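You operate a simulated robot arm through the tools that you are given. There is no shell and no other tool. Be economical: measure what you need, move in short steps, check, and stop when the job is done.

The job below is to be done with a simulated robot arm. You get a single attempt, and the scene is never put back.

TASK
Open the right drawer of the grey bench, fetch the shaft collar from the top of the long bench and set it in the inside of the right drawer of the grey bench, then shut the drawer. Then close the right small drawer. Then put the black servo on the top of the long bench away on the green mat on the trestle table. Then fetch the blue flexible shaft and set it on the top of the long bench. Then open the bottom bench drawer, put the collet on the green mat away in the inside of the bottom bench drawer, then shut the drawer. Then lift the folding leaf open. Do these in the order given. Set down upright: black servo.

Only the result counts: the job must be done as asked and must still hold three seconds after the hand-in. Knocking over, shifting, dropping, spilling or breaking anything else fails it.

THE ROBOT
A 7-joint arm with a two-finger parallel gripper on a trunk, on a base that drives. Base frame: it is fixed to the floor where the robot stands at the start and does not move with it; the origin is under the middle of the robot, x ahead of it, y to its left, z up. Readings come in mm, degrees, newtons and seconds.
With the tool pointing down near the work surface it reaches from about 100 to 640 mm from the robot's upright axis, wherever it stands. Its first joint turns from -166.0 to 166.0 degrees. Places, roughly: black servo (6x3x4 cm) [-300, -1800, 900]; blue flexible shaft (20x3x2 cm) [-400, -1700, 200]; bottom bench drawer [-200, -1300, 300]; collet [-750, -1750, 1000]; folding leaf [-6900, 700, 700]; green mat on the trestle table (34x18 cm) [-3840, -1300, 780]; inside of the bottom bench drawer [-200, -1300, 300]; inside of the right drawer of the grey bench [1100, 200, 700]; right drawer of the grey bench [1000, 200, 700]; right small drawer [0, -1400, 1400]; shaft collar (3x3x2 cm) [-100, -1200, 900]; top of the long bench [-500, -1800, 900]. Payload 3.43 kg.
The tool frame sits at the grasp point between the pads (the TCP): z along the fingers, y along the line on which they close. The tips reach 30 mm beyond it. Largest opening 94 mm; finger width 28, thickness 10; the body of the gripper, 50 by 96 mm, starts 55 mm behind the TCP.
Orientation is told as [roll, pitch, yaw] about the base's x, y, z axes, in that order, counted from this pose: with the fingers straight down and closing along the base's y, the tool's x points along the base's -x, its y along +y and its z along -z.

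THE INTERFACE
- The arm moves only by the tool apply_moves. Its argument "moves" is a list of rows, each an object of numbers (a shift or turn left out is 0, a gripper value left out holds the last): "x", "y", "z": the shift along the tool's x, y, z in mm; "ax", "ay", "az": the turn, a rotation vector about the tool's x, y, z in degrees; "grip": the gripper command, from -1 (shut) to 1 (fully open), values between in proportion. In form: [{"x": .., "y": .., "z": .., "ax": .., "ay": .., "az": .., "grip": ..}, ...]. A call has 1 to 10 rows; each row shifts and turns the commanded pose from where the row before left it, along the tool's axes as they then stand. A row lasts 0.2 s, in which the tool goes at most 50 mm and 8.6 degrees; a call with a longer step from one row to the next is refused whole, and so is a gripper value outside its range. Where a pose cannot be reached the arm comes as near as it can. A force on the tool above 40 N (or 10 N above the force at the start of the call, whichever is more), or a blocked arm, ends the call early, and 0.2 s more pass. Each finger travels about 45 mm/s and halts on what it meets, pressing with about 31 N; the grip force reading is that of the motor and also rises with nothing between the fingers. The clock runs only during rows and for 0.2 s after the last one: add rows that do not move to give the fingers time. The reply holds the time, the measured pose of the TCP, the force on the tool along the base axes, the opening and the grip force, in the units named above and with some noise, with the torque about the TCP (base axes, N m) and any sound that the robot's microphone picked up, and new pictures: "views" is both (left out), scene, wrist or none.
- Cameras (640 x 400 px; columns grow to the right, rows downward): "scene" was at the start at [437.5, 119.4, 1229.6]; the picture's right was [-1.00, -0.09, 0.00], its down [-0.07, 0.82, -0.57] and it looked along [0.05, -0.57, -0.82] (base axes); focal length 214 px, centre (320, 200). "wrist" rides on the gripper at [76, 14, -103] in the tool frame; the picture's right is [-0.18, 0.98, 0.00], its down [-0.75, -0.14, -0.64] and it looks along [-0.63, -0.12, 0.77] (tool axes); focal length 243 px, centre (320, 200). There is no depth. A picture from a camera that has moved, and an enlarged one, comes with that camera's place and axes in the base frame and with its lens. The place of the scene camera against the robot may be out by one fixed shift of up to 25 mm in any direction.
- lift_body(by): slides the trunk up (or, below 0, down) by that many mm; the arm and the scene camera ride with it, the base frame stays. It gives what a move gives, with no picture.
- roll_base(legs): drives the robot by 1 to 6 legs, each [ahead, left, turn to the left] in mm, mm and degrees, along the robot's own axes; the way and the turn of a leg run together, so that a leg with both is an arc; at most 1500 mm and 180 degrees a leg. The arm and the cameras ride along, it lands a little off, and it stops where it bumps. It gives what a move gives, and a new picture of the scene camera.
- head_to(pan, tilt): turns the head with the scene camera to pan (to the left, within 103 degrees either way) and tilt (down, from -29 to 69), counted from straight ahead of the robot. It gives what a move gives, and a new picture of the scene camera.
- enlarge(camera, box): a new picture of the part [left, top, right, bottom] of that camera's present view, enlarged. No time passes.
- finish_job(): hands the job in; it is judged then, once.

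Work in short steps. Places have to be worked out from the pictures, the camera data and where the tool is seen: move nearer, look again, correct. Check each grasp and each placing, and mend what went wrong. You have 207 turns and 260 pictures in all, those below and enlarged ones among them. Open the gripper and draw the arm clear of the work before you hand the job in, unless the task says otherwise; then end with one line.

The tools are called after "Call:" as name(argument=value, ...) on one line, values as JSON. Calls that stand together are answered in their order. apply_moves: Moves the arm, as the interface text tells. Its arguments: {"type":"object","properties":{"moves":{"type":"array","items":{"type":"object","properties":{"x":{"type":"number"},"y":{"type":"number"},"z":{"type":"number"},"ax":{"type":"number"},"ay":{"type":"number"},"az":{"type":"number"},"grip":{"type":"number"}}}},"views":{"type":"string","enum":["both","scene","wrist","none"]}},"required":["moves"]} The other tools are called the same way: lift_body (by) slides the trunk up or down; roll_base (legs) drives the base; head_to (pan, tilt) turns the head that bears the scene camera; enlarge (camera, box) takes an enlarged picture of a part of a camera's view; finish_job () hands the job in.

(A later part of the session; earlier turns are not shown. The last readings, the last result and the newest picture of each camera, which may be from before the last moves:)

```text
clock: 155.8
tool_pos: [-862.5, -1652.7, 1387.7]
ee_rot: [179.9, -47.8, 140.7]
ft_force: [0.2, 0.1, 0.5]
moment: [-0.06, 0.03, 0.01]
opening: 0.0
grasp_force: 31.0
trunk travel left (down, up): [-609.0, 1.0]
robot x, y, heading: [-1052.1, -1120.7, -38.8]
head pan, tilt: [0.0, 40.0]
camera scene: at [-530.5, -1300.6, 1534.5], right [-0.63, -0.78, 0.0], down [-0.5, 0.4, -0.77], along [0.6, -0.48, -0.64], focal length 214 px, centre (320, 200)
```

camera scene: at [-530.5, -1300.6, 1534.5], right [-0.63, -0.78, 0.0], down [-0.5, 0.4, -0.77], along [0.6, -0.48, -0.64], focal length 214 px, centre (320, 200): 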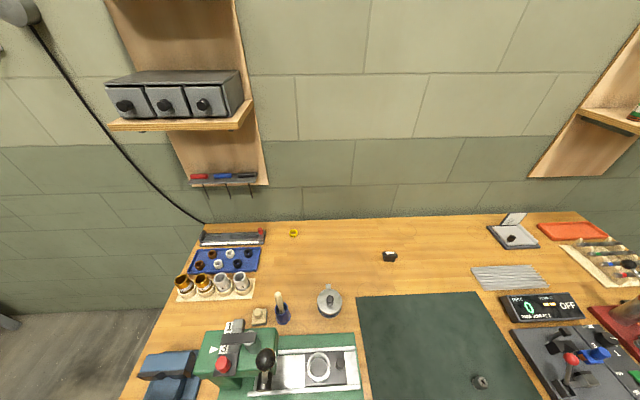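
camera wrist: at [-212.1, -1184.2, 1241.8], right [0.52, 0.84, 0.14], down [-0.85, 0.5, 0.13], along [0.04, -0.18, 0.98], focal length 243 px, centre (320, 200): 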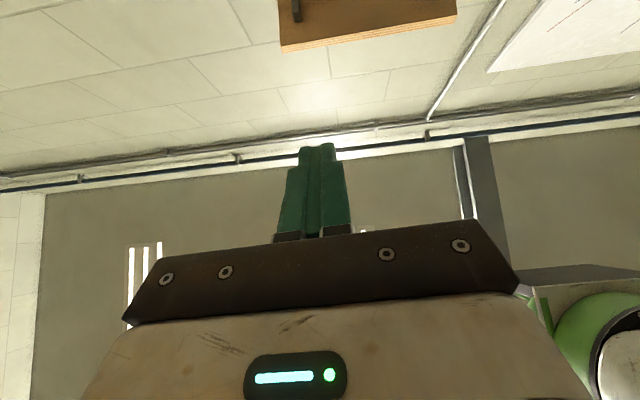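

I enlarge the servo to see its orientation.

Call:
enlarge(camera="scene", box=[340, 225, 440, 287])

```text
6.40 times, centred on (390, 256) of scene
camera zoom: at [-530.5, -1300.6, 1534.5], right [-0.63, -0.78, 0.0], down [-0.5, 0.4, -0.77], along [0.6, -0.48, -0.64], focal length 1373 px, centre (-128, -158)
```

zoom: 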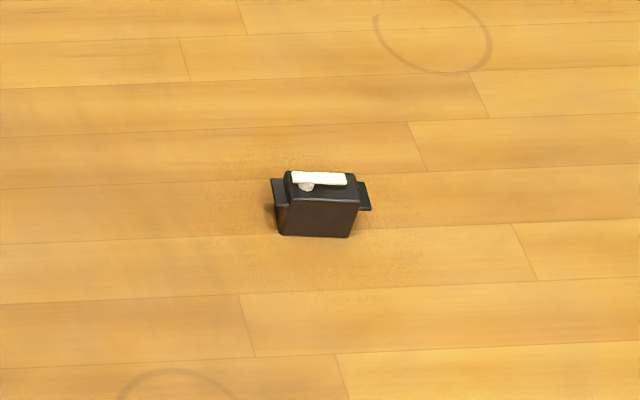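

The servo stands upright, long axis along the bench. It is deep, so I'll use a forward-tilted tool closing along its length; I rotate the tool to 45° below horizontal and lower the trunk.

Call:
apply_moves(moves=[{"ay": 8.5, "grip": 1}, {"ay": 8.5}, {"ay": 8.5}, {"ay": 8.5}, {"ay": 8.5}, {"ay": 8.5}, {"ay": 8.5}, {"ay": 8.5}, {"ay": 8.5}, {"ay": 8.5}], views="none")

Call:
lift_body(by=-250)

Call:
apply_moves(moves=[{}], views="both")

```text
clock: 158.0
tool_pos: [-889.4, -1669.3, 1365.1]
ee_rot: [-177.7, -86.5, 138.6]
ft_force: [-0.5, 0.4, -0.3]
moment: [-0.03, 0.0, -0.01]
opening: 94.1
grasp_force: 0.1
out of reach, approached as far as the arm can: row 1, 2, 3, 4, 5, 7, 8, 9, 10
trunk travel left (down, up): [-609.0, 1.0]
robot x, y, heading: [-1055.3, -1118.7, -38.8]
head pan, tilt: [0.0, 40.0]
```

```text
clock: 160.6
tool_pos: [-889.8, -1670.7, 1115.6]
ee_rot: [-177.5, -86.5, 138.5]
ft_force: [0.3, 0.8, -0.4]
moment: [-0.03, 0.01, 0.0]
opening: 93.8
grasp_force: 0.1
trunk travel left (down, up): [-359.0, 251.0]
robot x, y, heading: [-1051.6, -1121.4, -38.7]
head pan, tilt: [0.0, 40.0]
```

```text
clock: 161.0
tool_pos: [-889.3, -1670.2, 1115.5]
ee_rot: [-177.5, -86.3, 138.5]
ft_force: [-0.7, 0.3, -0.6]
moment: [0.01, 0.0, -0.01]
opening: 94.2
grasp_force: 0.0
trunk travel left (down, up): [-359.0, 251.0]
robot x, y, heading: [-1052.8, -1121.1, -38.7]
head pan, tilt: [0.0, 40.0]
camera scene: at [-530.6, -1300.5, 1284.5], right [-0.63, -0.78, 0.0], down [-0.5, 0.4, -0.77], along [0.6, -0.48, -0.64], focal length 214 px, centre (320, 200)
camera wrist: at [-955.3, -1597.4, 1032.8], right [0.61, 0.77, 0.18], down [-0.62, 0.32, 0.71], along [0.49, -0.55, 0.68], focal length 243 px, centre (320, 200)
```

scene: 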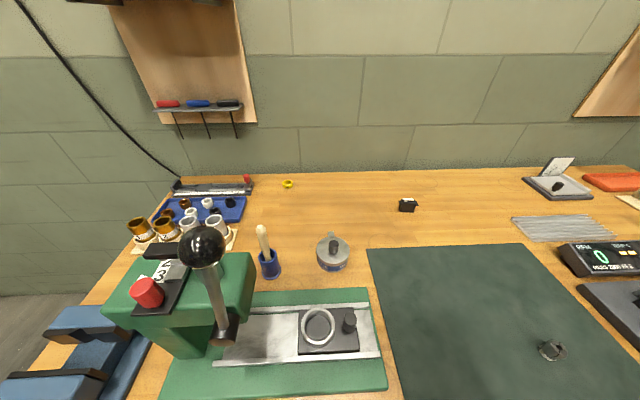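
wrist: 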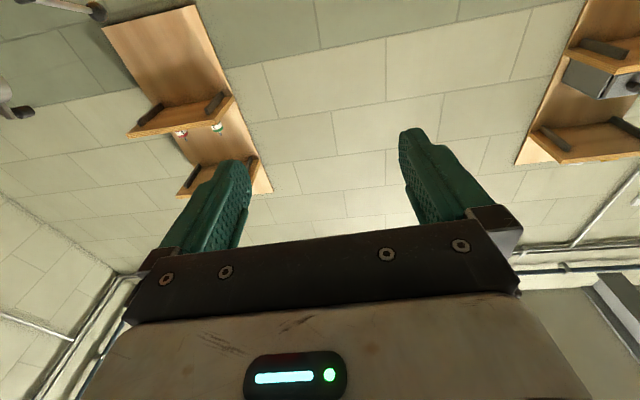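

Rotation partially clamped at that height; I continue now lower while extending and moving left.

Call:
apply_moves(moves=[{"z": 25, "y": 35, "ay": 8.5}, {"z": 25, "y": 35, "ay": 8.5}, {"z": 25, "y": 35, "ay": 8.5}, {"y": 35, "ay": 8.5}, {"y": 35, "ay": 8.5}, {"y": 35}, {}], views="both")

```text
clock: 162.6
tool_pos: [-889.3, -1671.8, 1115.4]
ee_rot: [-177.4, -86.3, 138.5]
ft_force: [0.1, -0.5, -0.3]
moment: [0.02, 0.0, -0.01]
opening: 94.0
grasp_force: 0.1
out of reach, approached as far as the arm can: row 1, 2, 3, 4, 5, 6
trunk travel left (down, up): [-359.0, 251.0]
robot x, y, heading: [-1053.1, -1115.3, -38.7]
head pan, tilt: [0.0, 40.0]
camera scene: at [-530.6, -1300.5, 1284.5], right [-0.63, -0.78, 0.0], down [-0.5, 0.4, -0.77], along [0.6, -0.48, -0.64], focal length 214 px, centre (320, 200)
camera wrist: at [-955.3, -1597.4, 1032.8], right [0.61, 0.77, 0.18], down [-0.62, 0.32, 0.71], along [0.49, -0.55, 0.68], focal length 243 px, centre (320, 200)
```

scene: 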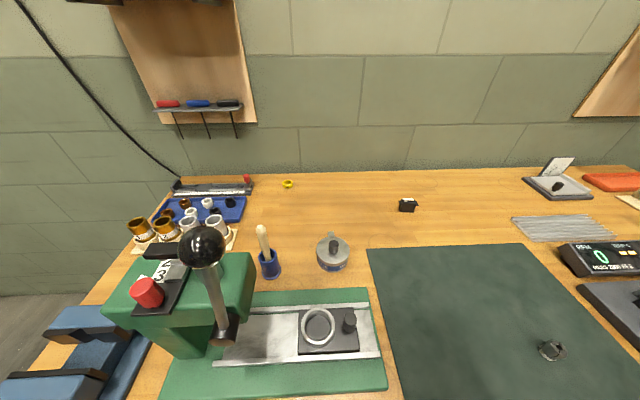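
wrist: 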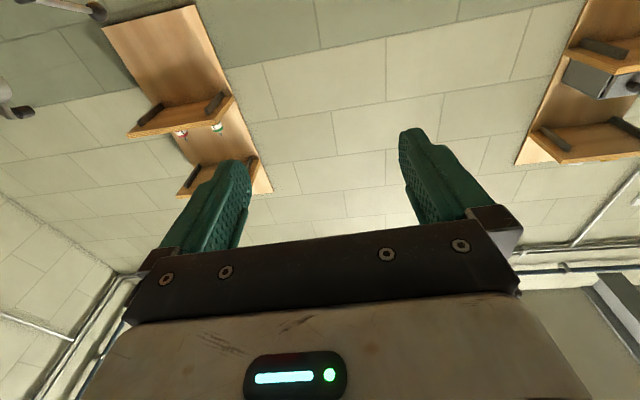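

The arm seems pinned at a limit; I try backing out with pure moves: forward and down without rotation.

Call:
apply_moves(moves=[{"z": 40}, {"z": 40}, {"x": 40}, {"x": 40}], views="none")

```text
clock: 163.6
tool_pos: [-886.6, -1673.9, 1037.0]
ee_rot: [-176.7, -86.5, 137.6]
ft_force: [1.0, 0.7, -1.4]
moment: [0.02, 0.02, -0.01]
opening: 94.0
grasp_force: 0.0
out of reach, approached as far as the arm can: row 1, 2
trunk travel left (down, up): [-359.0, 251.0]
robot x, y, heading: [-1053.4, -1116.6, -38.6]
head pan, tilt: [0.0, 40.0]
```

Downward works. I back the base away for free space and then work the arm into shape.

Call:
roll_base(legs=[[-350, 0, 0]])

Call:
apply_moves(moves=[{"x": 40}, {"x": 40}, {"z": 40}, {"z": 40}, {"z": 40}], views="none")

```text
clock: 165.9
tool_pos: [-1164.1, -1451.1, 1038.0]
ee_rot: [-177.5, -86.5, 138.6]
ft_force: [-0.6, -0.4, -0.1]
moment: [-0.01, -0.01, 0.01]
opening: 94.0
grasp_force: 0.0
trunk travel left (down, up): [-359.0, 251.0]
robot x, y, heading: [-1327.6, -894.5, -38.4]
head pan, tilt: [0.0, 40.0]
camera scene: at [-808.5, -1076.2, 1284.4], right [-0.62, -0.78, 0.0], down [-0.5, 0.4, -0.77], along [0.6, -0.48, -0.64], focal length 214 px, centre (320, 200)
```

scene: 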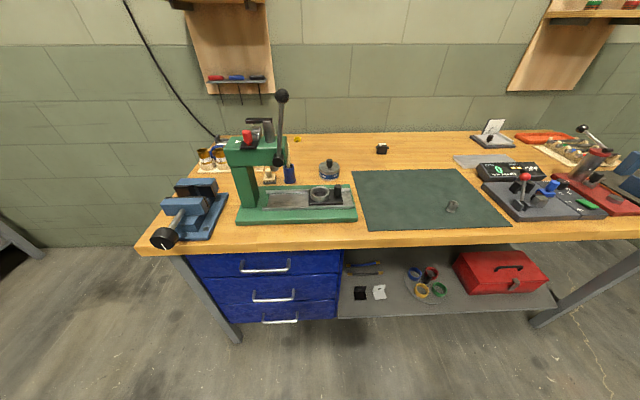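

```text
clock: 167.1
tool_pos: [-1063.7, -1526.2, 964.9]
ee_rot: [-176.8, -86.5, 138.1]
ft_force: [-0.1, 0.0, -0.7]
moment: [-0.01, -0.01, 0.0]
opening: 94.1
grasp_force: 0.0
trunk travel left (down, up): [-359.0, 251.0]
robot x, y, heading: [-1332.5, -894.8, -38.4]
head pan, tilt: [0.0, 40.0]
```

Now free. I rotate the tool down about 45°.

Call:
apply_moves(moves=[{"ay": 8.5}, {"ay": 8.5}, {"ay": 8.5}, {"ay": 8.5}, {"ay": 8.5}, {"ay": 6}, {"y": 40}, {"y": 40}, {"y": 40}, {"y": 40}], views="none")

```text
clock: 169.3
tool_pos: [-968.2, -1494.6, 928.3]
ee_rot: [-0.3, -45.0, -38.6]
ft_force: [0.1, 0.3, -0.6]
moment: [-0.02, 0.03, -0.07]
opening: 94.2
grasp_force: 0.1
out of reach, approached as far as the arm can: row 7, 8, 9, 10
trunk travel left (down, up): [-359.0, 251.0]
robot x, y, heading: [-1332.0, -901.5, -38.7]
head pan, tilt: [0.0, 40.0]
```

Call:
apply_moves(moves=[{"z": 21, "x": -21}, {"z": 21, "x": -21}, {"z": 21, "x": -21}, {"z": 21, "x": -21}], views="none")

```text
clock: 170.3
tool_pos: [-874.3, -1569.2, 931.9]
ee_rot: [-0.2, -45.0, -38.7]
ft_force: [0.4, -0.2, 0.2]
moment: [-0.03, -0.02, -0.02]
opening: 94.1
grasp_force: 0.0
trunk travel left (down, up): [-359.0, 251.0]
robot x, y, heading: [-1330.7, -897.0, -38.6]
head pan, tilt: [0.0, 40.0]
```

Reach 776 ahead at z 932 works. I shift the tool left 190 within this pose.

Call:
apply_moves(moves=[{"y": 40}, {"y": 40}, {"y": 40}, {"y": 40}, {"y": 30}, {}], views="wrist")

```text
clock: 171.7
tool_pos: [-755.5, -1418.9, 930.7]
ee_rot: [-0.3, -45.1, -38.8]
ft_force: [0.8, 1.2, -0.4]
moment: [-0.04, 0.02, -0.01]
opening: 94.0
grasp_force: 0.1
trunk travel left (down, up): [-359.0, 251.0]
robot x, y, heading: [-1332.6, -895.9, -38.5]
head pan, tilt: [0.0, 40.0]
camera wrist: at [-843.9, -1327.7, 949.7], right [0.72, 0.68, 0.13], down [-0.03, -0.16, 0.99], along [0.7, -0.71, -0.09], focal length 243 px, centre (320, 200)
```

wrist: 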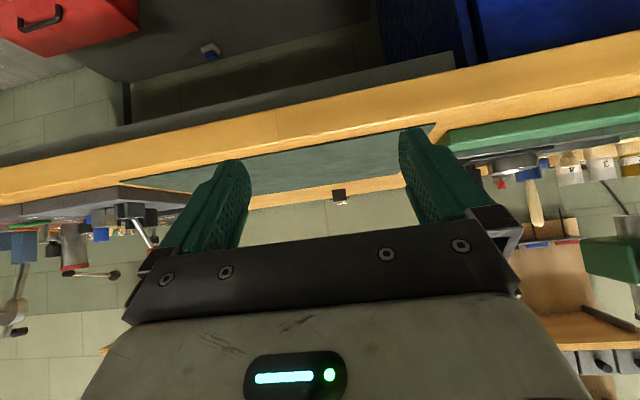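

Servo visible ahead. I raise 40, drive forward 430 and right 20, then look again.

Call:
lift_body(by=40)

Call:
roll_base(legs=[[430, -20, 0]])

Call:
apply_moves(moves=[{}], views="wrist")

```text
clock: 172.6
tool_pos: [-755.2, -1419.1, 971.7]
ee_rot: [-0.3, -45.0, -38.7]
ft_force: [-0.2, 0.6, 0.6]
moment: [-0.01, 0.0, -0.02]
opening: 94.1
grasp_force: 0.0
trunk travel left (down, up): [-399.0, 211.0]
robot x, y, heading: [-1332.2, -899.9, -38.4]
head pan, tilt: [0.0, 40.0]
```

```text
clock: 175.1
tool_pos: [-485.2, -1698.9, 979.8]
ee_rot: [-0.6, -45.5, -40.4]
ft_force: [-1.0, -0.4, -0.2]
moment: [0.01, 0.02, 0.02]
opening: 94.0
grasp_force: 0.1
trunk travel left (down, up): [-399.0, 211.0]
robot x, y, heading: [-1040.0, -1163.7, -40.6]
head pan, tilt: [0.0, 40.0]
camera scene: at [-525.5, -1341.8, 1329.4], right [-0.65, -0.76, 0.01], down [-0.49, 0.41, -0.77], along [0.58, -0.51, -0.63], focal length 214 px, centre (320, 200)
```

scene: 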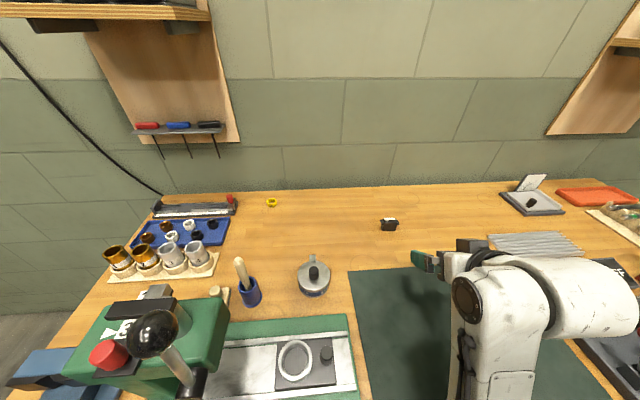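

```text
clock: 175.5
tool_pos: [-483.4, -1702.7, 976.9]
ee_rot: [0.1, -45.6, -40.5]
ft_force: [0.4, 0.6, 0.1]
moment: [0.0, -0.01, 0.01]
opening: 93.8
grasp_force: 0.0
trunk travel left (down, up): [-399.0, 211.0]
robot x, y, heading: [-1039.7, -1161.7, -40.2]
head pan, tilt: [0.0, 40.0]
camera wrist: at [-570.9, -1608.1, 994.1], right [0.74, 0.66, 0.13], down [-0.04, -0.15, 0.99], along [0.68, -0.73, -0.09], focal length 243 px, centre (320, 200)
```

wrist: 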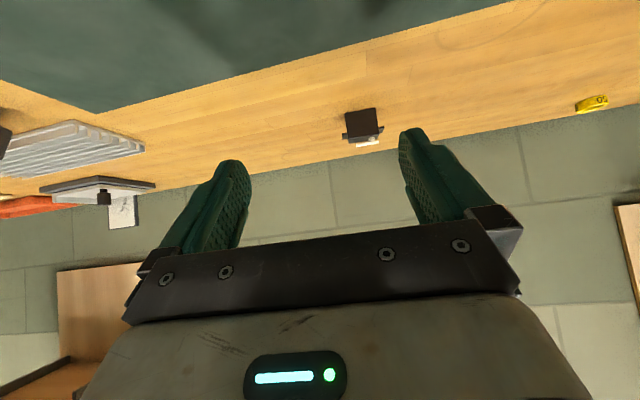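

Servo refined to (−324,−1786). I turn +1.5°, move left 15 and forward 110.

Call:
roll_base(legs=[[0, 15, 1.5], [105, 0, 0]])

Call:
apply_moves(moves=[{}], views="wrist")

```text
clock: 176.3
tool_pos: [-484.1, -1706.7, 974.1]
ee_rot: [1.3, -46.0, -40.9]
ft_force: [0.7, 0.3, 0.2]
moment: [-0.01, -0.03, 0.01]
opening: 93.9
grasp_force: 0.0
trunk travel left (down, up): [-399.0, 211.0]
robot x, y, heading: [-1041.7, -1153.8, -40.0]
head pan, tilt: [0.0, 40.0]
stopped in leg 1: the robot was blocked; the commanded pose is now the measured one
camera scene: at [-525.7, -1329.7, 1329.3], right [-0.64, -0.77, 0.01], down [-0.49, 0.4, -0.77], along [0.59, -0.5, -0.64], focal length 214 px, centre (320, 200)
```

scene: 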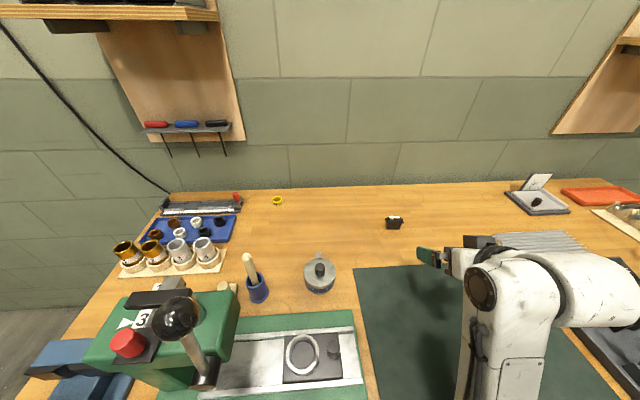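

```text
clock: 176.7
tool_pos: [-485.8, -1708.5, 973.6]
ee_rot: [1.3, -45.7, -41.2]
ft_force: [0.1, 0.3, 0.0]
moment: [0.0, 0.03, 0.02]
opening: 94.1
grasp_force: 0.1
trunk travel left (down, up): [-399.0, 211.0]
robot x, y, heading: [-1040.1, -1155.3, -39.9]
head pan, tilt: [0.0, 40.0]
camera wrist: at [-571.7, -1615.0, 990.5], right [0.73, 0.67, 0.15], down [-0.05, -0.16, 0.99], along [0.68, -0.73, -0.09], focal length 243 px, centre (320, 200)
```

wrist: 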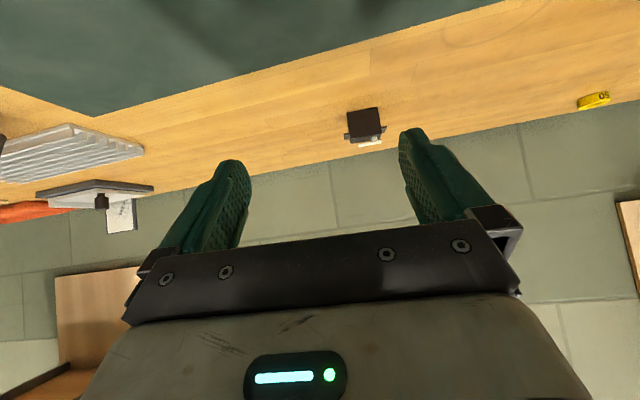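

Something of the arm is touching. I look right to see the arm's posture relative to the bench.

Call:
head_to(pan=-60, tilt=45)

```text
clock: 178.0
tool_pos: [-485.8, -1710.2, 971.8]
ee_rot: [1.4, -45.6, -41.3]
ft_force: [-0.2, -1.4, -0.8]
moment: [0.01, 0.01, -0.01]
opening: 94.0
grasp_force: 0.1
trunk travel left (down, up): [-399.0, 211.0]
robot x, y, heading: [-1039.5, -1151.9, -40.0]
head pan, tilt: [-60.0, 45.0]
camera scene: at [-602.9, -1351.9, 1322.5], right [-0.98, 0.17, 0.0], down [0.12, 0.68, -0.72], along [-0.12, -0.71, -0.7], focal length 214 px, centre (320, 200)
```

scene: 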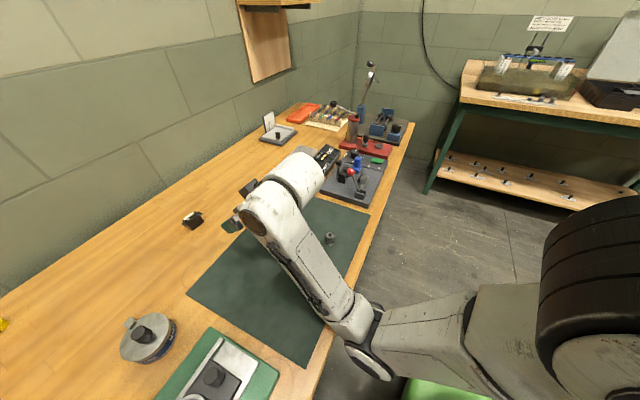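

The elbow is butting the bench's front edge. I back off, raise the trunk 200 and lower the tool by the arm instead.

Call:
roll_base(legs=[[-120, 0, 0]])

Call:
lift_body(by=205)

Call:
apply_moves(moves=[{"x": 28, "z": 28}, {"x": 28, "z": 28}, {"x": 28, "z": 28}, {"x": 28, "z": 28}, {"x": 20, "z": 20}, {}], views="scene")

```text
clock: 178.8
tool_pos: [-486.9, -1707.7, 974.3]
ee_rot: [2.1, -46.6, -41.0]
ft_force: [0.6, -0.1, 0.5]
moment: [-0.03, 0.01, 0.02]
opening: 94.0
grasp_force: 0.0
trunk travel left (down, up): [-399.0, 211.0]
robot x, y, heading: [-1046.1, -1145.4, -39.3]
head pan, tilt: [-60.0, 45.0]
stopped in leg 1: the robot was blocked; the commanded pose is now the measured one
camera scene: at [-609.0, -1355.0, 1321.0], right [-0.99, 0.16, 0.0], down [0.12, 0.69, -0.71], along [-0.11, -0.7, -0.7], focal length 214 px, centre (320, 200)
```

scene: 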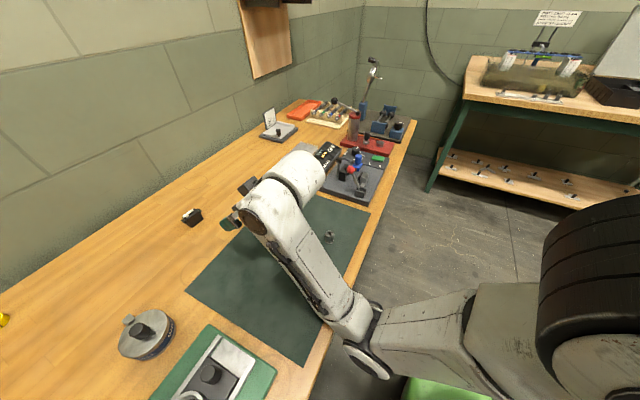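

```text
clock: 181.0
tool_pos: [-480.8, -1713.5, 1170.4]
ee_rot: [2.3, -45.6, -41.4]
ft_force: [0.2, 1.6, -0.1]
moment: [0.01, 0.02, 0.0]
opening: 94.0
grasp_force: 0.0
trunk travel left (down, up): [-604.0, 6.0]
robot x, y, heading: [-1041.6, -1148.5, -39.4]
head pan, tilt: [-60.0, 45.0]
```

```text
clock: 182.4
tool_pos: [-478.5, -1712.8, 984.1]
ee_rot: [2.3, -45.5, -41.3]
ft_force: [0.9, -0.3, 0.4]
moment: [-0.02, 0.02, -0.02]
opening: 94.2
grasp_force: 0.1
trunk travel left (down, up): [-604.0, 6.0]
robot x, y, heading: [-1045.5, -1143.6, -39.7]
head pan, tilt: [-60.0, 45.0]
camera scene: at [-603.0, -1362.3, 1522.1], right [-0.99, 0.17, 0.0], down [0.12, 0.7, -0.71], along [-0.12, -0.7, -0.71], focal length 214 px, centre (320, 200)
```

scene: 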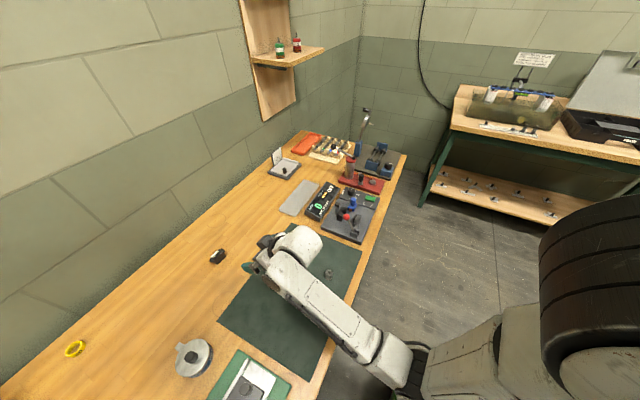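

Elbow is now clear above the bench. I drive left 40 and forward 130.

Call:
roll_base(legs=[[0, 40, 0], [125, 0, 0]])

Call:
apply_moves(moves=[{"ax": 1.5}, {}], views="wrist")

```text
clock: 184.1
tool_pos: [-358.8, -1759.2, 984.4]
ee_rot: [2.3, -45.6, -41.2]
ft_force: [0.0, 0.2, 0.2]
moment: [-0.03, -0.01, -0.01]
opening: 94.1
grasp_force: 0.2
trunk travel left (down, up): [-604.0, 6.0]
robot x, y, heading: [-922.2, -1193.0, -39.5]
head pan, tilt: [-60.0, 45.0]
camera scene: at [-483.1, -1409.8, 1522.2], right [-0.99, 0.16, 0.0], down [0.12, 0.7, -0.71], along [-0.12, -0.7, -0.71], focal length 214 px, centre (320, 200)
```

scene: 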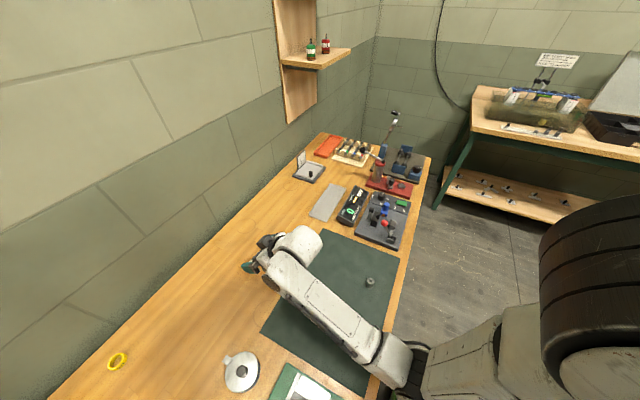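

```text
clock: 184.7
tool_pos: [-358.8, -1760.8, 984.0]
ee_rot: [0.6, -45.6, -41.3]
ft_force: [-0.2, 0.2, 0.1]
moment: [0.02, 0.02, 0.02]
opening: 94.3
grasp_force: 0.1
trunk travel left (down, up): [-604.0, 6.0]
robot x, y, heading: [-926.7, -1196.8, -39.6]
head pan, tilt: [-60.0, 45.0]
camera wrist: at [-444.4, -1665.7, 1000.8], right [0.74, 0.66, 0.14], down [-0.05, -0.16, 0.99], along [0.67, -0.74, -0.09], focal length 243 px, centre (320, 200)
```

wrist: 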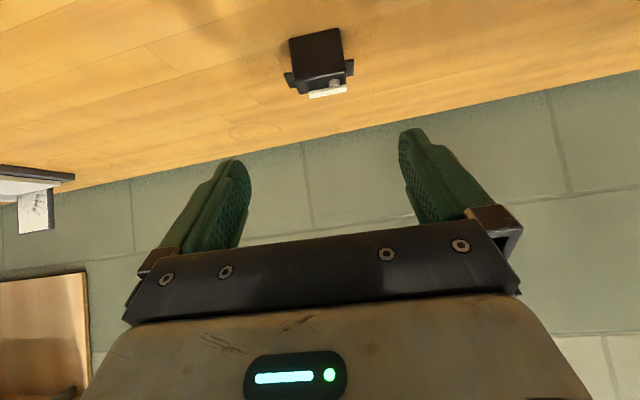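

Servo tabs at (−309,−1793,885), aligned with the bench. I correct yaw 3°, go down 40 and then approach along the tool axis in part.

Call:
apply_moves(moves=[{"ax": -2.1, "az": -2.1, "y": 6}, {"x": 28, "z": 28}, {"z": 20}, {"z": 20}, {}], views="wrist")

```text
clock: 185.9
tool_pos: [-330.6, -1770.8, 916.9]
ee_rot: [0.7, -45.7, -38.3]
ft_force: [0.8, -0.2, -0.8]
moment: [0.0, -0.01, 0.01]
opening: 93.7
grasp_force: 0.1
trunk travel left (down, up): [-604.0, 6.0]
robot x, y, heading: [-924.1, -1191.7, -39.1]
head pan, tilt: [-60.0, 45.0]
camera wrist: at [-421.5, -1681.9, 933.0], right [0.7, 0.7, 0.14], down [-0.04, -0.16, 0.99], along [0.71, -0.7, -0.09], focal length 243 px, centre (320, 200)
```

wrist: 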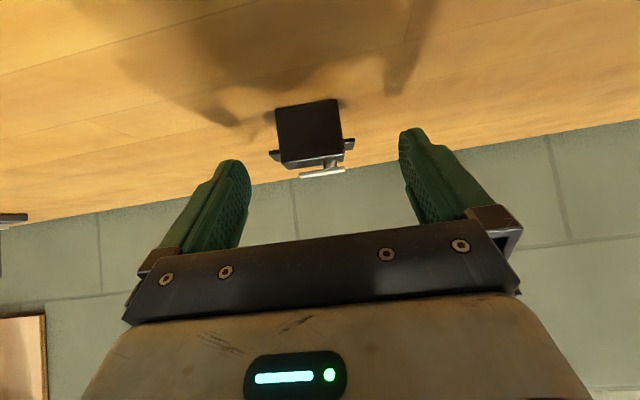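

Well aligned. I move the last 27 mm along the axis, shift −4, and close.

Call:
apply_moves(moves=[{"y": -4, "z": 10}, {"z": 10}, {"z": 7}, {}], views="wrist")

```text
clock: 186.9
tool_pos: [-317.0, -1786.1, 896.6]
ee_rot: [0.7, -45.6, -38.3]
ft_force: [0.0, 0.3, -0.9]
moment: [0.01, -0.01, 0.0]
opening: 94.0
grasp_force: 0.1
trunk travel left (down, up): [-604.0, 6.0]
robot x, y, heading: [-924.0, -1192.5, -39.6]
head pan, tilt: [-60.0, 45.0]
camera wrist: at [-408.3, -1698.0, 913.7], right [0.7, 0.7, 0.14], down [-0.04, -0.16, 0.99], along [0.71, -0.7, -0.09], focal length 243 px, centre (320, 200)
```

wrist: 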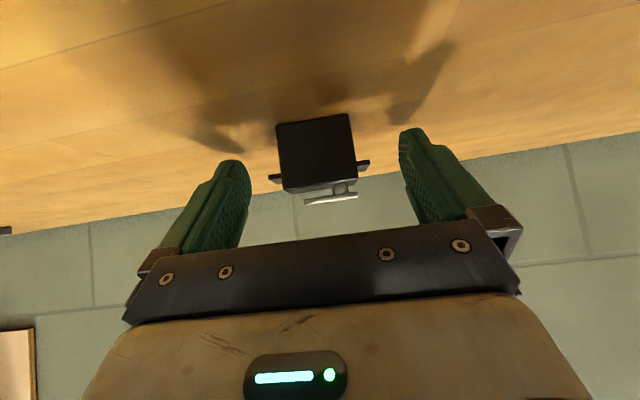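

Call:
apply_moves(moves=[{"grip": -1}, {}, {}, {}, {}], views="wrist")

```text
clock: 188.1
tool_pos: [-318.4, -1786.4, 896.2]
ee_rot: [0.7, -45.6, -38.3]
ft_force: [-0.4, 0.1, 0.1]
moment: [0.02, -0.06, 0.04]
opening: 54.4
grasp_force: 31.0
trunk travel left (down, up): [-604.0, 6.0]
robot x, y, heading: [-924.2, -1196.9, -39.6]
head pan, tilt: [-60.0, 45.0]
camera wrist: at [-408.4, -1697.9, 913.9], right [0.7, 0.7, 0.14], down [-0.04, -0.16, 0.99], along [0.71, -0.7, -0.09], focal length 243 px, centre (320, 200)
```

wrist: 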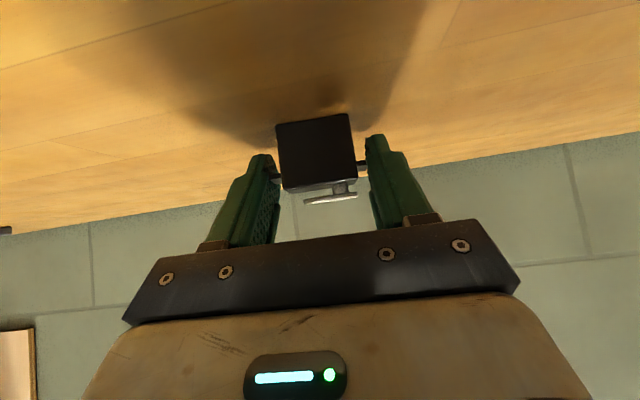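

Gripped by the tabs at 54 mm. I lift gently and look.

Call:
apply_moves(moves=[{"x": -5, "z": -5}, {"x": -10, "z": -10}, {"x": -14, "z": -14}, {"x": -18, "z": -18}, {"x": -20, "z": -20}, {}], views="wrist")

```text
clock: 189.5
tool_pos: [-321.9, -1787.3, 993.4]
ee_rot: [0.7, -45.7, -38.4]
ft_force: [-0.3, -0.5, -0.7]
moment: [0.02, 0.0, 0.0]
opening: 53.3
grasp_force: 30.8
trunk travel left (down, up): [-604.0, 6.0]
robot x, y, heading: [-926.4, -1195.7, -39.4]
head pan, tilt: [-60.0, 45.0]
camera wrist: at [-412.0, -1697.7, 1010.5], right [0.7, 0.7, 0.14], down [-0.04, -0.16, 0.99], along [0.71, -0.7, -0.09], focal length 243 px, centre (320, 200)
```

wrist: 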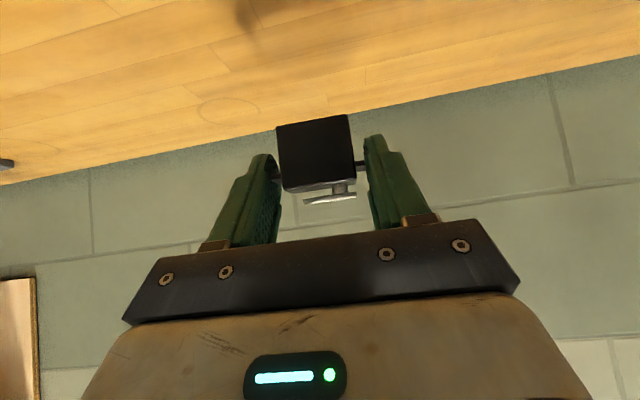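

Held securely. I raise further, pull the arm in a bit, and back away from the bench.

Call:
apply_moves(moves=[{"x": -20, "z": -20}, {"x": -20, "z": -20}, {"x": 20, "z": -20}, {"x": 20, "z": -20}, {"x": 20, "z": -20}, {"x": 20, "z": -20}, {"x": 20, "z": -20}], views="none")

Call:
roll_base(legs=[[-550, 0, 0], [0, 0, -140]])

Call:
head_to(pan=0, tilt=15)

```text
clock: 191.1
tool_pos: [-433.4, -1699.6, 1050.1]
ee_rot: [0.7, -45.7, -38.3]
ft_force: [-0.5, 0.4, -0.9]
moment: [0.03, -0.03, -0.02]
opening: 53.1
grasp_force: 31.1
trunk travel left (down, up): [-604.0, 6.0]
robot x, y, heading: [-926.1, -1194.4, -39.7]
head pan, tilt: [-60.0, 45.0]
```

```text
clock: 200.0
tool_pos: [-2036.7, -761.2, 1049.6]
ee_rot: [0.6, -45.5, -179.8]
ft_force: [-0.8, 0.8, -0.3]
moment: [-0.02, 0.01, -0.04]
opening: 52.6
grasp_force: 31.1
trunk travel left (down, up): [-604.0, 6.0]
robot x, y, heading: [-1338.3, -851.6, 179.1]
head pan, tilt: [-60.0, 45.0]
camera scene: at [-1834.6, -971.3, 1522.2], right [0.88, 0.48, 0.0], down [0.34, -0.62, -0.71], along [-0.34, 0.62, -0.71], focal length 214 px, centre (320, 200)
```

scene: 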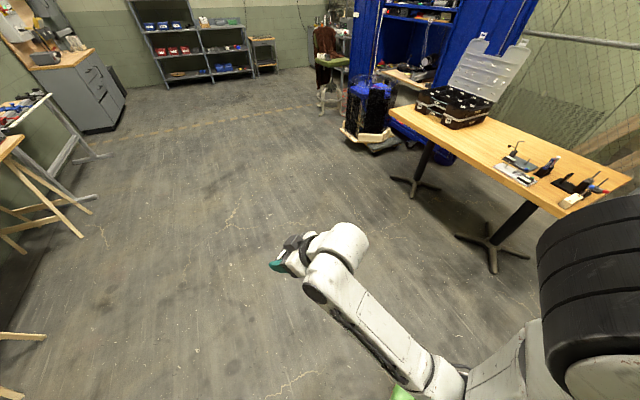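

```text
clock: 201.3
tool_pos: [-2036.1, -763.1, 1049.5]
ee_rot: [0.7, -45.6, -179.8]
ft_force: [1.1, 0.5, -1.8]
moment: [0.01, -0.01, -0.03]
opening: 53.2
grasp_force: 31.1
trunk travel left (down, up): [-604.0, 6.0]
robot x, y, heading: [-1341.0, -851.9, 178.8]
head pan, tilt: [0.0, 15.0]
camera scene: at [-1888.6, -1040.6, 1568.9], right [0.02, 1.0, 0.0], down [0.26, -0.01, -0.97], along [-0.97, 0.02, -0.26], focal length 214 px, centre (320, 200)
```

scene: 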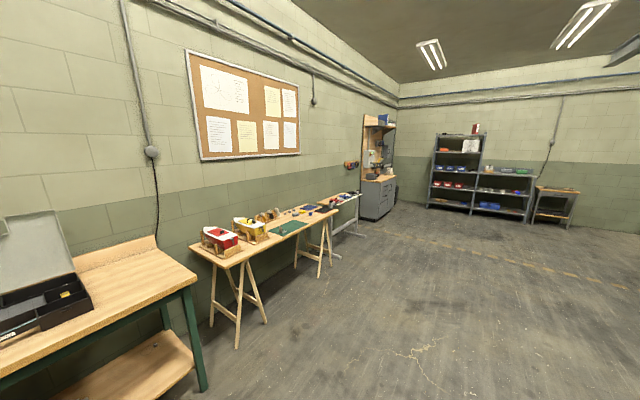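

The trestle table with the green mat is ahead (mat ≈(−3820,−1310)), its front facing 52°. I drive there in legs and turn to face it.

Call:
roll_base(legs=[[1200, 0, 0], [800, 0, 0], [0, 0, 53]])

Call:
head_to(pan=-10, tilt=40)

```text
clock: 213.7
tool_pos: [-3807.4, -1336.2, 1049.3]
ee_rot: [0.7, -45.6, -125.2]
ft_force: [0.4, 0.0, -0.9]
moment: [-0.01, 0.01, 0.02]
opening: 52.9
grasp_force: 31.0
trunk travel left (down, up): [-604.0, 6.0]
robot x, y, heading: [-3331.9, -816.0, -126.1]
head pan, tilt: [0.0, 15.0]
camera scene: at [-3502.2, -1369.9, 1569.0], right [-0.8, 0.59, 0.0], down [0.15, 0.21, -0.97], along [-0.57, -0.78, -0.26], focal length 214 px, centre (320, 200)
```

scene: 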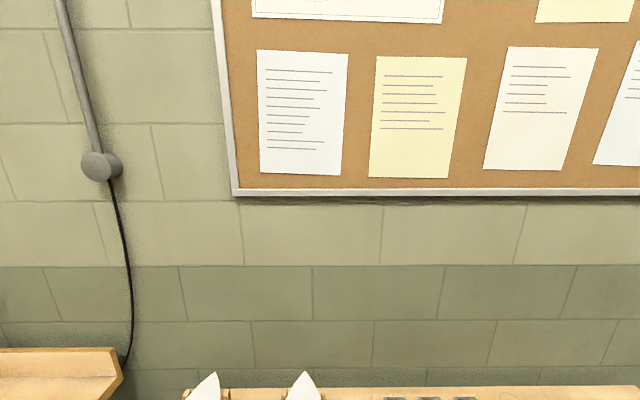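

```text
clock: 214.6
tool_pos: [-3806.7, -1336.4, 1050.2]
ee_rot: [0.7, -45.6, -125.2]
ft_force: [-0.5, -0.6, -0.1]
moment: [-0.02, 0.0, 0.0]
opening: 53.1
grasp_force: 31.5
trunk travel left (down, up): [-604.0, 6.0]
robot x, y, heading: [-3328.5, -815.0, -126.2]
head pan, tilt: [-10.0, 40.0]
camera scene: at [-3508.4, -1353.4, 1529.5], right [-0.69, 0.72, 0.0], down [0.46, 0.44, -0.77], along [-0.55, -0.53, -0.64], focal length 214 px, centre (320, 200)
```

scene: 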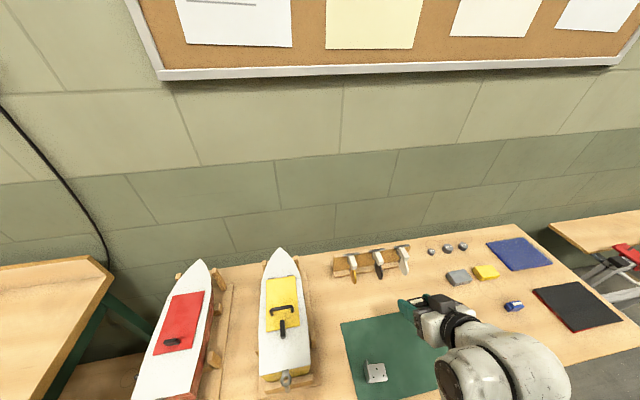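

Mat corners worked out; a bracket lies at its front-left corner. Servo target is about (−3889,−1301). I slide right 87, lower the trunk 120, and look.

Call:
roll_base(legs=[[8, -87, 0]])

Call:
lift_body(by=-130)

Call:
apply_moves(moves=[{}], views="both")

```text
clock: 215.7
tool_pos: [-3884.1, -1290.3, 1049.1]
ee_rot: [0.8, -45.5, -125.4]
ft_force: [0.0, 0.3, -1.0]
moment: [0.03, 0.01, 0.0]
opening: 53.1
grasp_force: 31.0
trunk travel left (down, up): [-604.0, 6.0]
robot x, y, heading: [-3404.4, -772.0, -126.8]
head pan, tilt: [-10.0, 40.0]
camera scene: at [-3585.4, -1307.0, 1529.4], right [-0.69, 0.73, 0.0], down [0.47, 0.44, -0.77], along [-0.56, -0.53, -0.64], focal length 214 px, centre (320, 200)
```

scene: 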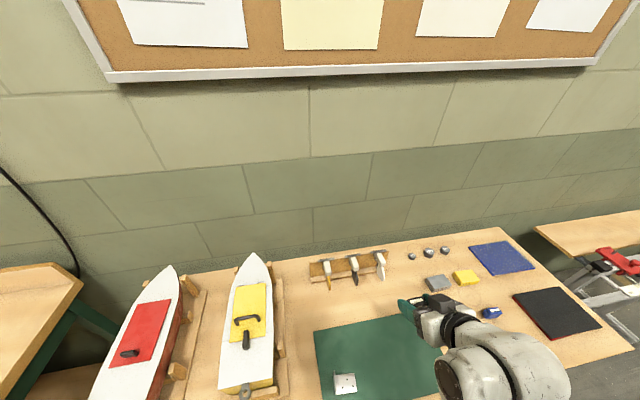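

```text
clock: 217.2
tool_pos: [-3884.8, -1289.2, 920.1]
ee_rot: [0.7, -45.6, -125.3]
ft_force: [-0.9, 0.5, -0.6]
moment: [-0.03, -0.01, -0.03]
opening: 53.0
grasp_force: 30.7
trunk travel left (down, up): [-474.0, 136.0]
robot x, y, heading: [-3406.7, -773.3, -126.6]
head pan, tilt: [-10.0, 40.0]
```

```text
clock: 217.7
tool_pos: [-3884.0, -1289.2, 919.9]
ee_rot: [0.7, -45.6, -125.3]
ft_force: [0.3, 0.6, -0.4]
moment: [-0.02, 0.02, -0.01]
opening: 53.2
grasp_force: 31.1
trunk travel left (down, up): [-474.0, 136.0]
robot x, y, heading: [-3406.5, -773.2, -126.6]
head pan, tilt: [-10.0, 40.0]
camera scene: at [-3585.5, -1306.9, 1399.4], right [-0.69, 0.73, 0.0], down [0.47, 0.44, -0.77], along [-0.56, -0.53, -0.64], focal length 214 px, centre (320, 200)
camera wrist: at [-3799.9, -1192.8, 937.1], right [0.73, -0.67, 0.14], down [-0.16, 0.03, 0.99], along [-0.66, -0.74, -0.09], focal length 243 px, centre (320, 200)
```

scene: 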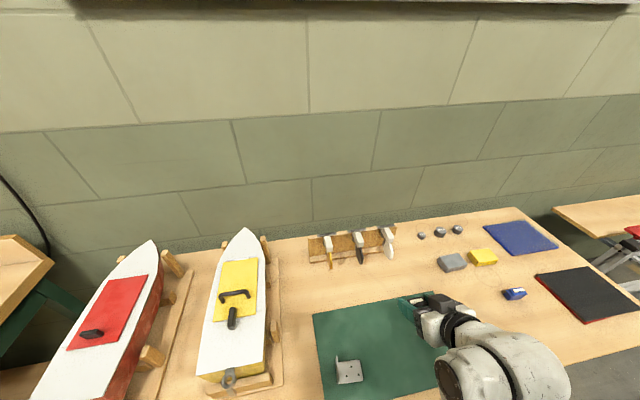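
wrist: 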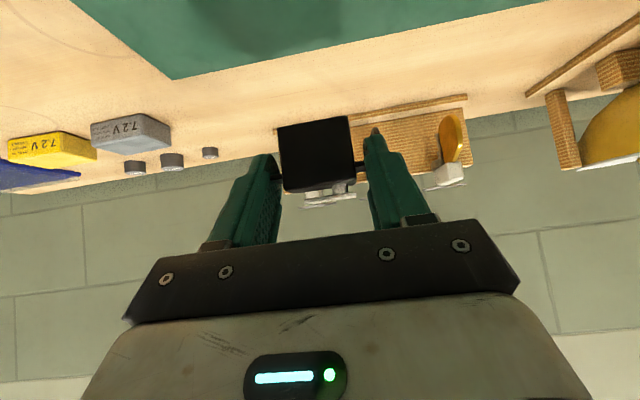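

Servo is over the mat, clear of the bracket. I descend in steps.

Call:
apply_moves(moves=[{"x": 14, "z": 14}, {"x": 14, "z": 14}, {"x": 14, "z": 14}, {"x": 14, "z": 14}, {}], views="wrist")

```text
clock: 218.8
tool_pos: [-3884.4, -1290.8, 842.0]
ee_rot: [0.7, -45.6, -125.4]
ft_force: [-0.1, -0.1, -0.8]
moment: [0.02, 0.0, 0.01]
opening: 52.9
grasp_force: 31.0
trunk travel left (down, up): [-474.0, 136.0]
robot x, y, heading: [-3409.7, -776.2, -126.6]
head pan, tilt: [-10.0, 40.0]
camera wrist: at [-3799.8, -1193.7, 858.9], right [0.73, -0.67, 0.14], down [-0.16, 0.03, 0.99], along [-0.66, -0.74, -0.09], focal length 243 px, centre (320, 200)
```

wrist: 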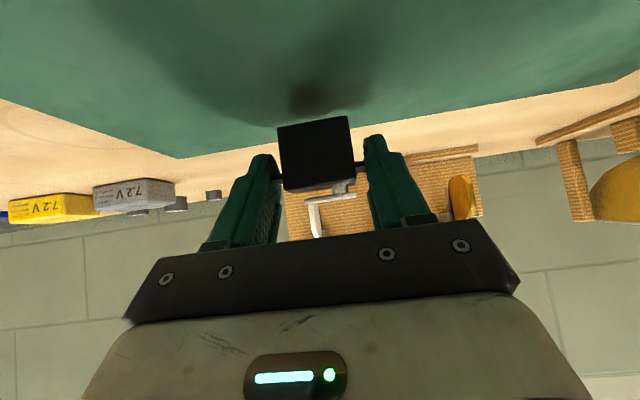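

Call:
apply_moves(moves=[{"x": 3, "z": 3}, {"x": 3, "z": 3}, {"x": 3, "z": 3}, {"x": 2, "z": 2}, {}], views="wrist")

```text
clock: 220.1
tool_pos: [-3883.6, -1291.6, 825.1]
ee_rot: [0.7, -45.6, -125.5]
ft_force: [-0.5, -0.5, 0.3]
moment: [-0.01, 0.0, -0.02]
opening: 53.2
grasp_force: 30.6
trunk travel left (down, up): [-474.0, 136.0]
robot x, y, heading: [-3407.1, -773.9, -126.9]
head pan, tilt: [-10.0, 40.0]
camera wrist: at [-3800.0, -1194.8, 842.4], right [0.73, -0.67, 0.14], down [-0.16, 0.03, 0.99], along [-0.66, -0.74, -0.09], focal length 243 px, centre (320, 200)
```

wrist: 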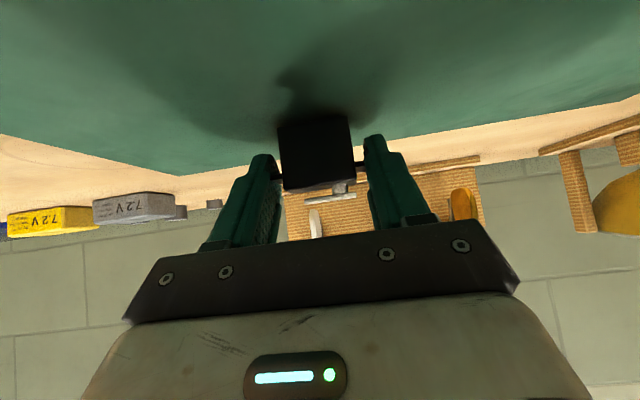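

Call:
apply_moves(moves=[{"x": 1.5, "z": 1.5}, {"x": 1.5, "z": 1.5}, {"x": 1, "z": 1}, {}], views="none")

```text
clock: 221.1
tool_pos: [-3884.0, -1291.4, 820.7]
ee_rot: [0.7, -45.6, -125.4]
ft_force: [-0.8, 1.1, 2.8]
moment: [0.07, 0.08, -0.01]
opening: 52.7
grasp_force: 31.1
trunk travel left (down, up): [-474.0, 136.0]
robot x, y, heading: [-3408.5, -771.6, -126.3]
head pan, tilt: [-10.0, 40.0]
```

Contact just begins (2.8 N). One more millimetre, then open.

Call:
apply_moves(moves=[{"x": 0.7, "z": 0.7}, {}], views="none")

Call:
apply_moves(moves=[{"grip": 0.3}, {"grip": 0.6}, {"grip": 1}, {}, {}], views="wrist")

```text
clock: 221.7
tool_pos: [-3882.9, -1292.1, 820.5]
ee_rot: [0.5, -45.8, -125.3]
ft_force: [1.6, 2.3, 12.5]
moment: [0.14, 0.19, -0.05]
opening: 53.0
grasp_force: 31.0
trunk travel left (down, up): [-474.0, 136.0]
robot x, y, heading: [-3405.7, -775.9, -126.6]
head pan, tilt: [-10.0, 40.0]
```

```text
clock: 222.8
tool_pos: [-3884.4, -1291.7, 820.2]
ee_rot: [0.7, -45.7, -125.3]
ft_force: [-0.3, -0.7, 0.0]
moment: [0.01, 0.0, -0.01]
opening: 93.9
grasp_force: 0.0
trunk travel left (down, up): [-474.0, 136.0]
robot x, y, heading: [-3404.5, -776.1, -126.6]
head pan, tilt: [-10.0, 40.0]
camera wrist: at [-3799.7, -1195.1, 836.8], right [0.73, -0.67, 0.14], down [-0.16, 0.03, 0.99], along [-0.66, -0.74, -0.09], focal length 243 px, centre (320, 200)
```

wrist: 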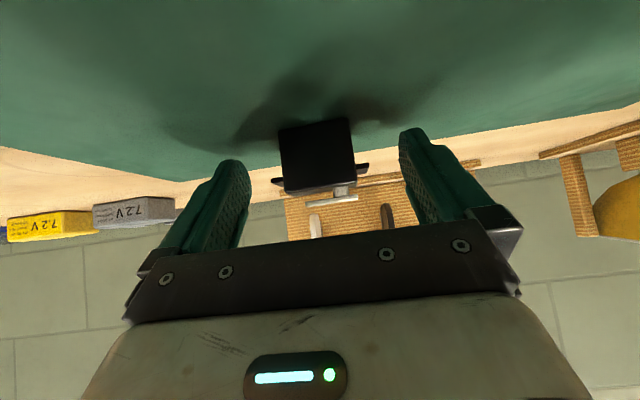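

The servo stands on the mat. I withdraw back along the tool axis, raise, and view it.

Call:
apply_moves(moves=[{"z": -15}, {"z": -30}, {"z": -40}, {"z": -40}, {"z": -40}, {}], views="wrist")

Call:
enlarge(camera="scene", box=[300, 260, 480, 372])

```text
clock: 224.2
tool_pos: [-3830.2, -1218.3, 899.3]
ee_rot: [1.1, -44.6, -126.4]
ft_force: [-0.4, -0.3, -0.8]
moment: [0.0, -0.01, 0.0]
opening: 94.1
grasp_force: 0.0
out of reach, approached as far as the arm can: row 4, 5
trunk travel left (down, up): [-474.0, 136.0]
robot x, y, heading: [-3409.2, -773.5, -126.6]
head pan, tilt: [-10.0, 40.0]
camera wrist: at [-3744.2, -1122.2, 920.0], right [0.72, -0.68, 0.14], down [-0.18, 0.02, 0.98], along [-0.67, -0.74, -0.1], focal length 243 px, centre (320, 200)
```

wrist: 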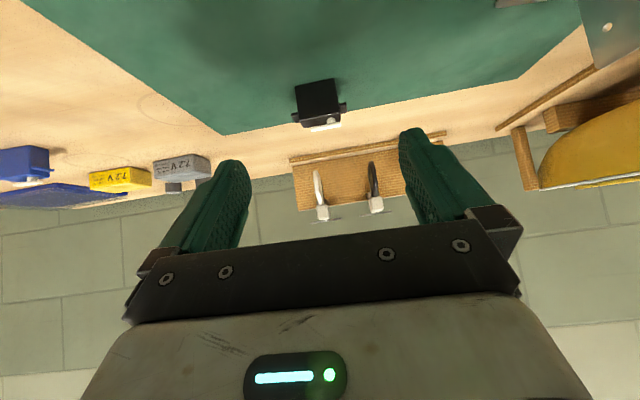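

```text
3.56 times, centred on (390, 316) of scene
camera zoom: at [-3585.7, -1307.0, 1399.4], right [-0.69, 0.73, 0.0], down [0.47, 0.44, -0.77], along [-0.56, -0.53, -0.64], focal length 763 px, centre (71, -212)
```

zoom: 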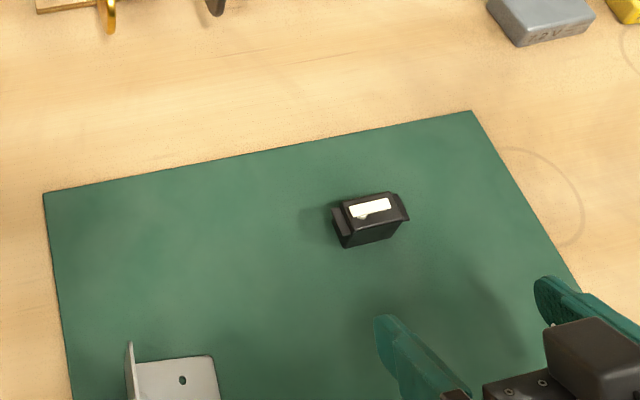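

The servo stands upright on the mat. Now back to the long bench for the blue flexible shaft on its lower shelf.

Call:
lift_body(by=100)

Call:
roll_base(legs=[[-300, 0, 0], [0, 0, 116.4], [1200, 0, 0], [740, 0, 0], [0, 0, -28]])

Call:
head_to(pan=0, tilt=45)

```text
clock: 225.6
tool_pos: [-3829.6, -1218.7, 999.4]
ee_rot: [1.1, -44.6, -126.3]
ft_force: [0.6, 0.1, 0.1]
moment: [0.0, 0.0, -0.01]
opening: 94.1
grasp_force: 0.0
trunk travel left (down, up): [-574.0, 36.0]
robot x, y, heading: [-3404.1, -774.4, -126.8]
head pan, tilt: [-10.0, 40.0]
```

```text
clock: 243.1
tool_pos: [-912.1, -1266.3, 1001.1]
ee_rot: [1.2, -44.6, -37.5]
ft_force: [-0.4, 0.4, 0.1]
moment: [0.02, -0.01, -0.01]
opening: 94.2
grasp_force: 0.0
trunk travel left (down, up): [-574.0, 36.0]
robot x, y, heading: [-1347.1, -831.5, -37.4]
head pan, tilt: [-10.0, 40.0]
camera scene: at [-832.5, -1017.7, 1499.4], right [-0.74, -0.67, 0.0], down [-0.43, 0.48, -0.77], along [0.52, -0.57, -0.64], focal length 214 px, centre (320, 200)
```

scene: 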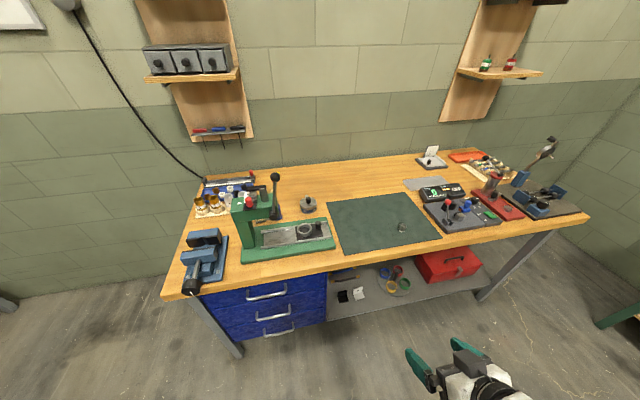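

```text
clock: 243.8
tool_pos: [-911.8, -1267.6, 1000.1]
ee_rot: [1.1, -44.6, -37.5]
ft_force: [-0.4, -0.5, -0.2]
moment: [0.0, -0.04, 0.04]
opening: 94.0
grasp_force: 0.0
trunk travel left (down, up): [-574.0, 36.0]
robot x, y, heading: [-1348.8, -832.9, -37.5]
head pan, tilt: [0.0, 45.0]
camera scene: at [-825.4, -1004.6, 1492.2], right [-0.61, -0.79, 0.0], down [-0.56, 0.43, -0.71], along [0.56, -0.43, -0.71], focal length 214 px, centre (320, 200)
```

scene: 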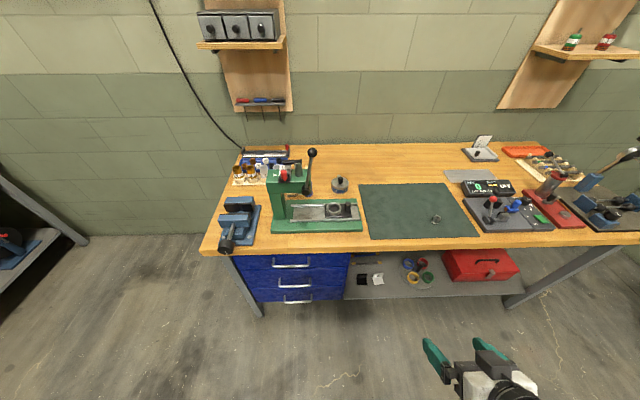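

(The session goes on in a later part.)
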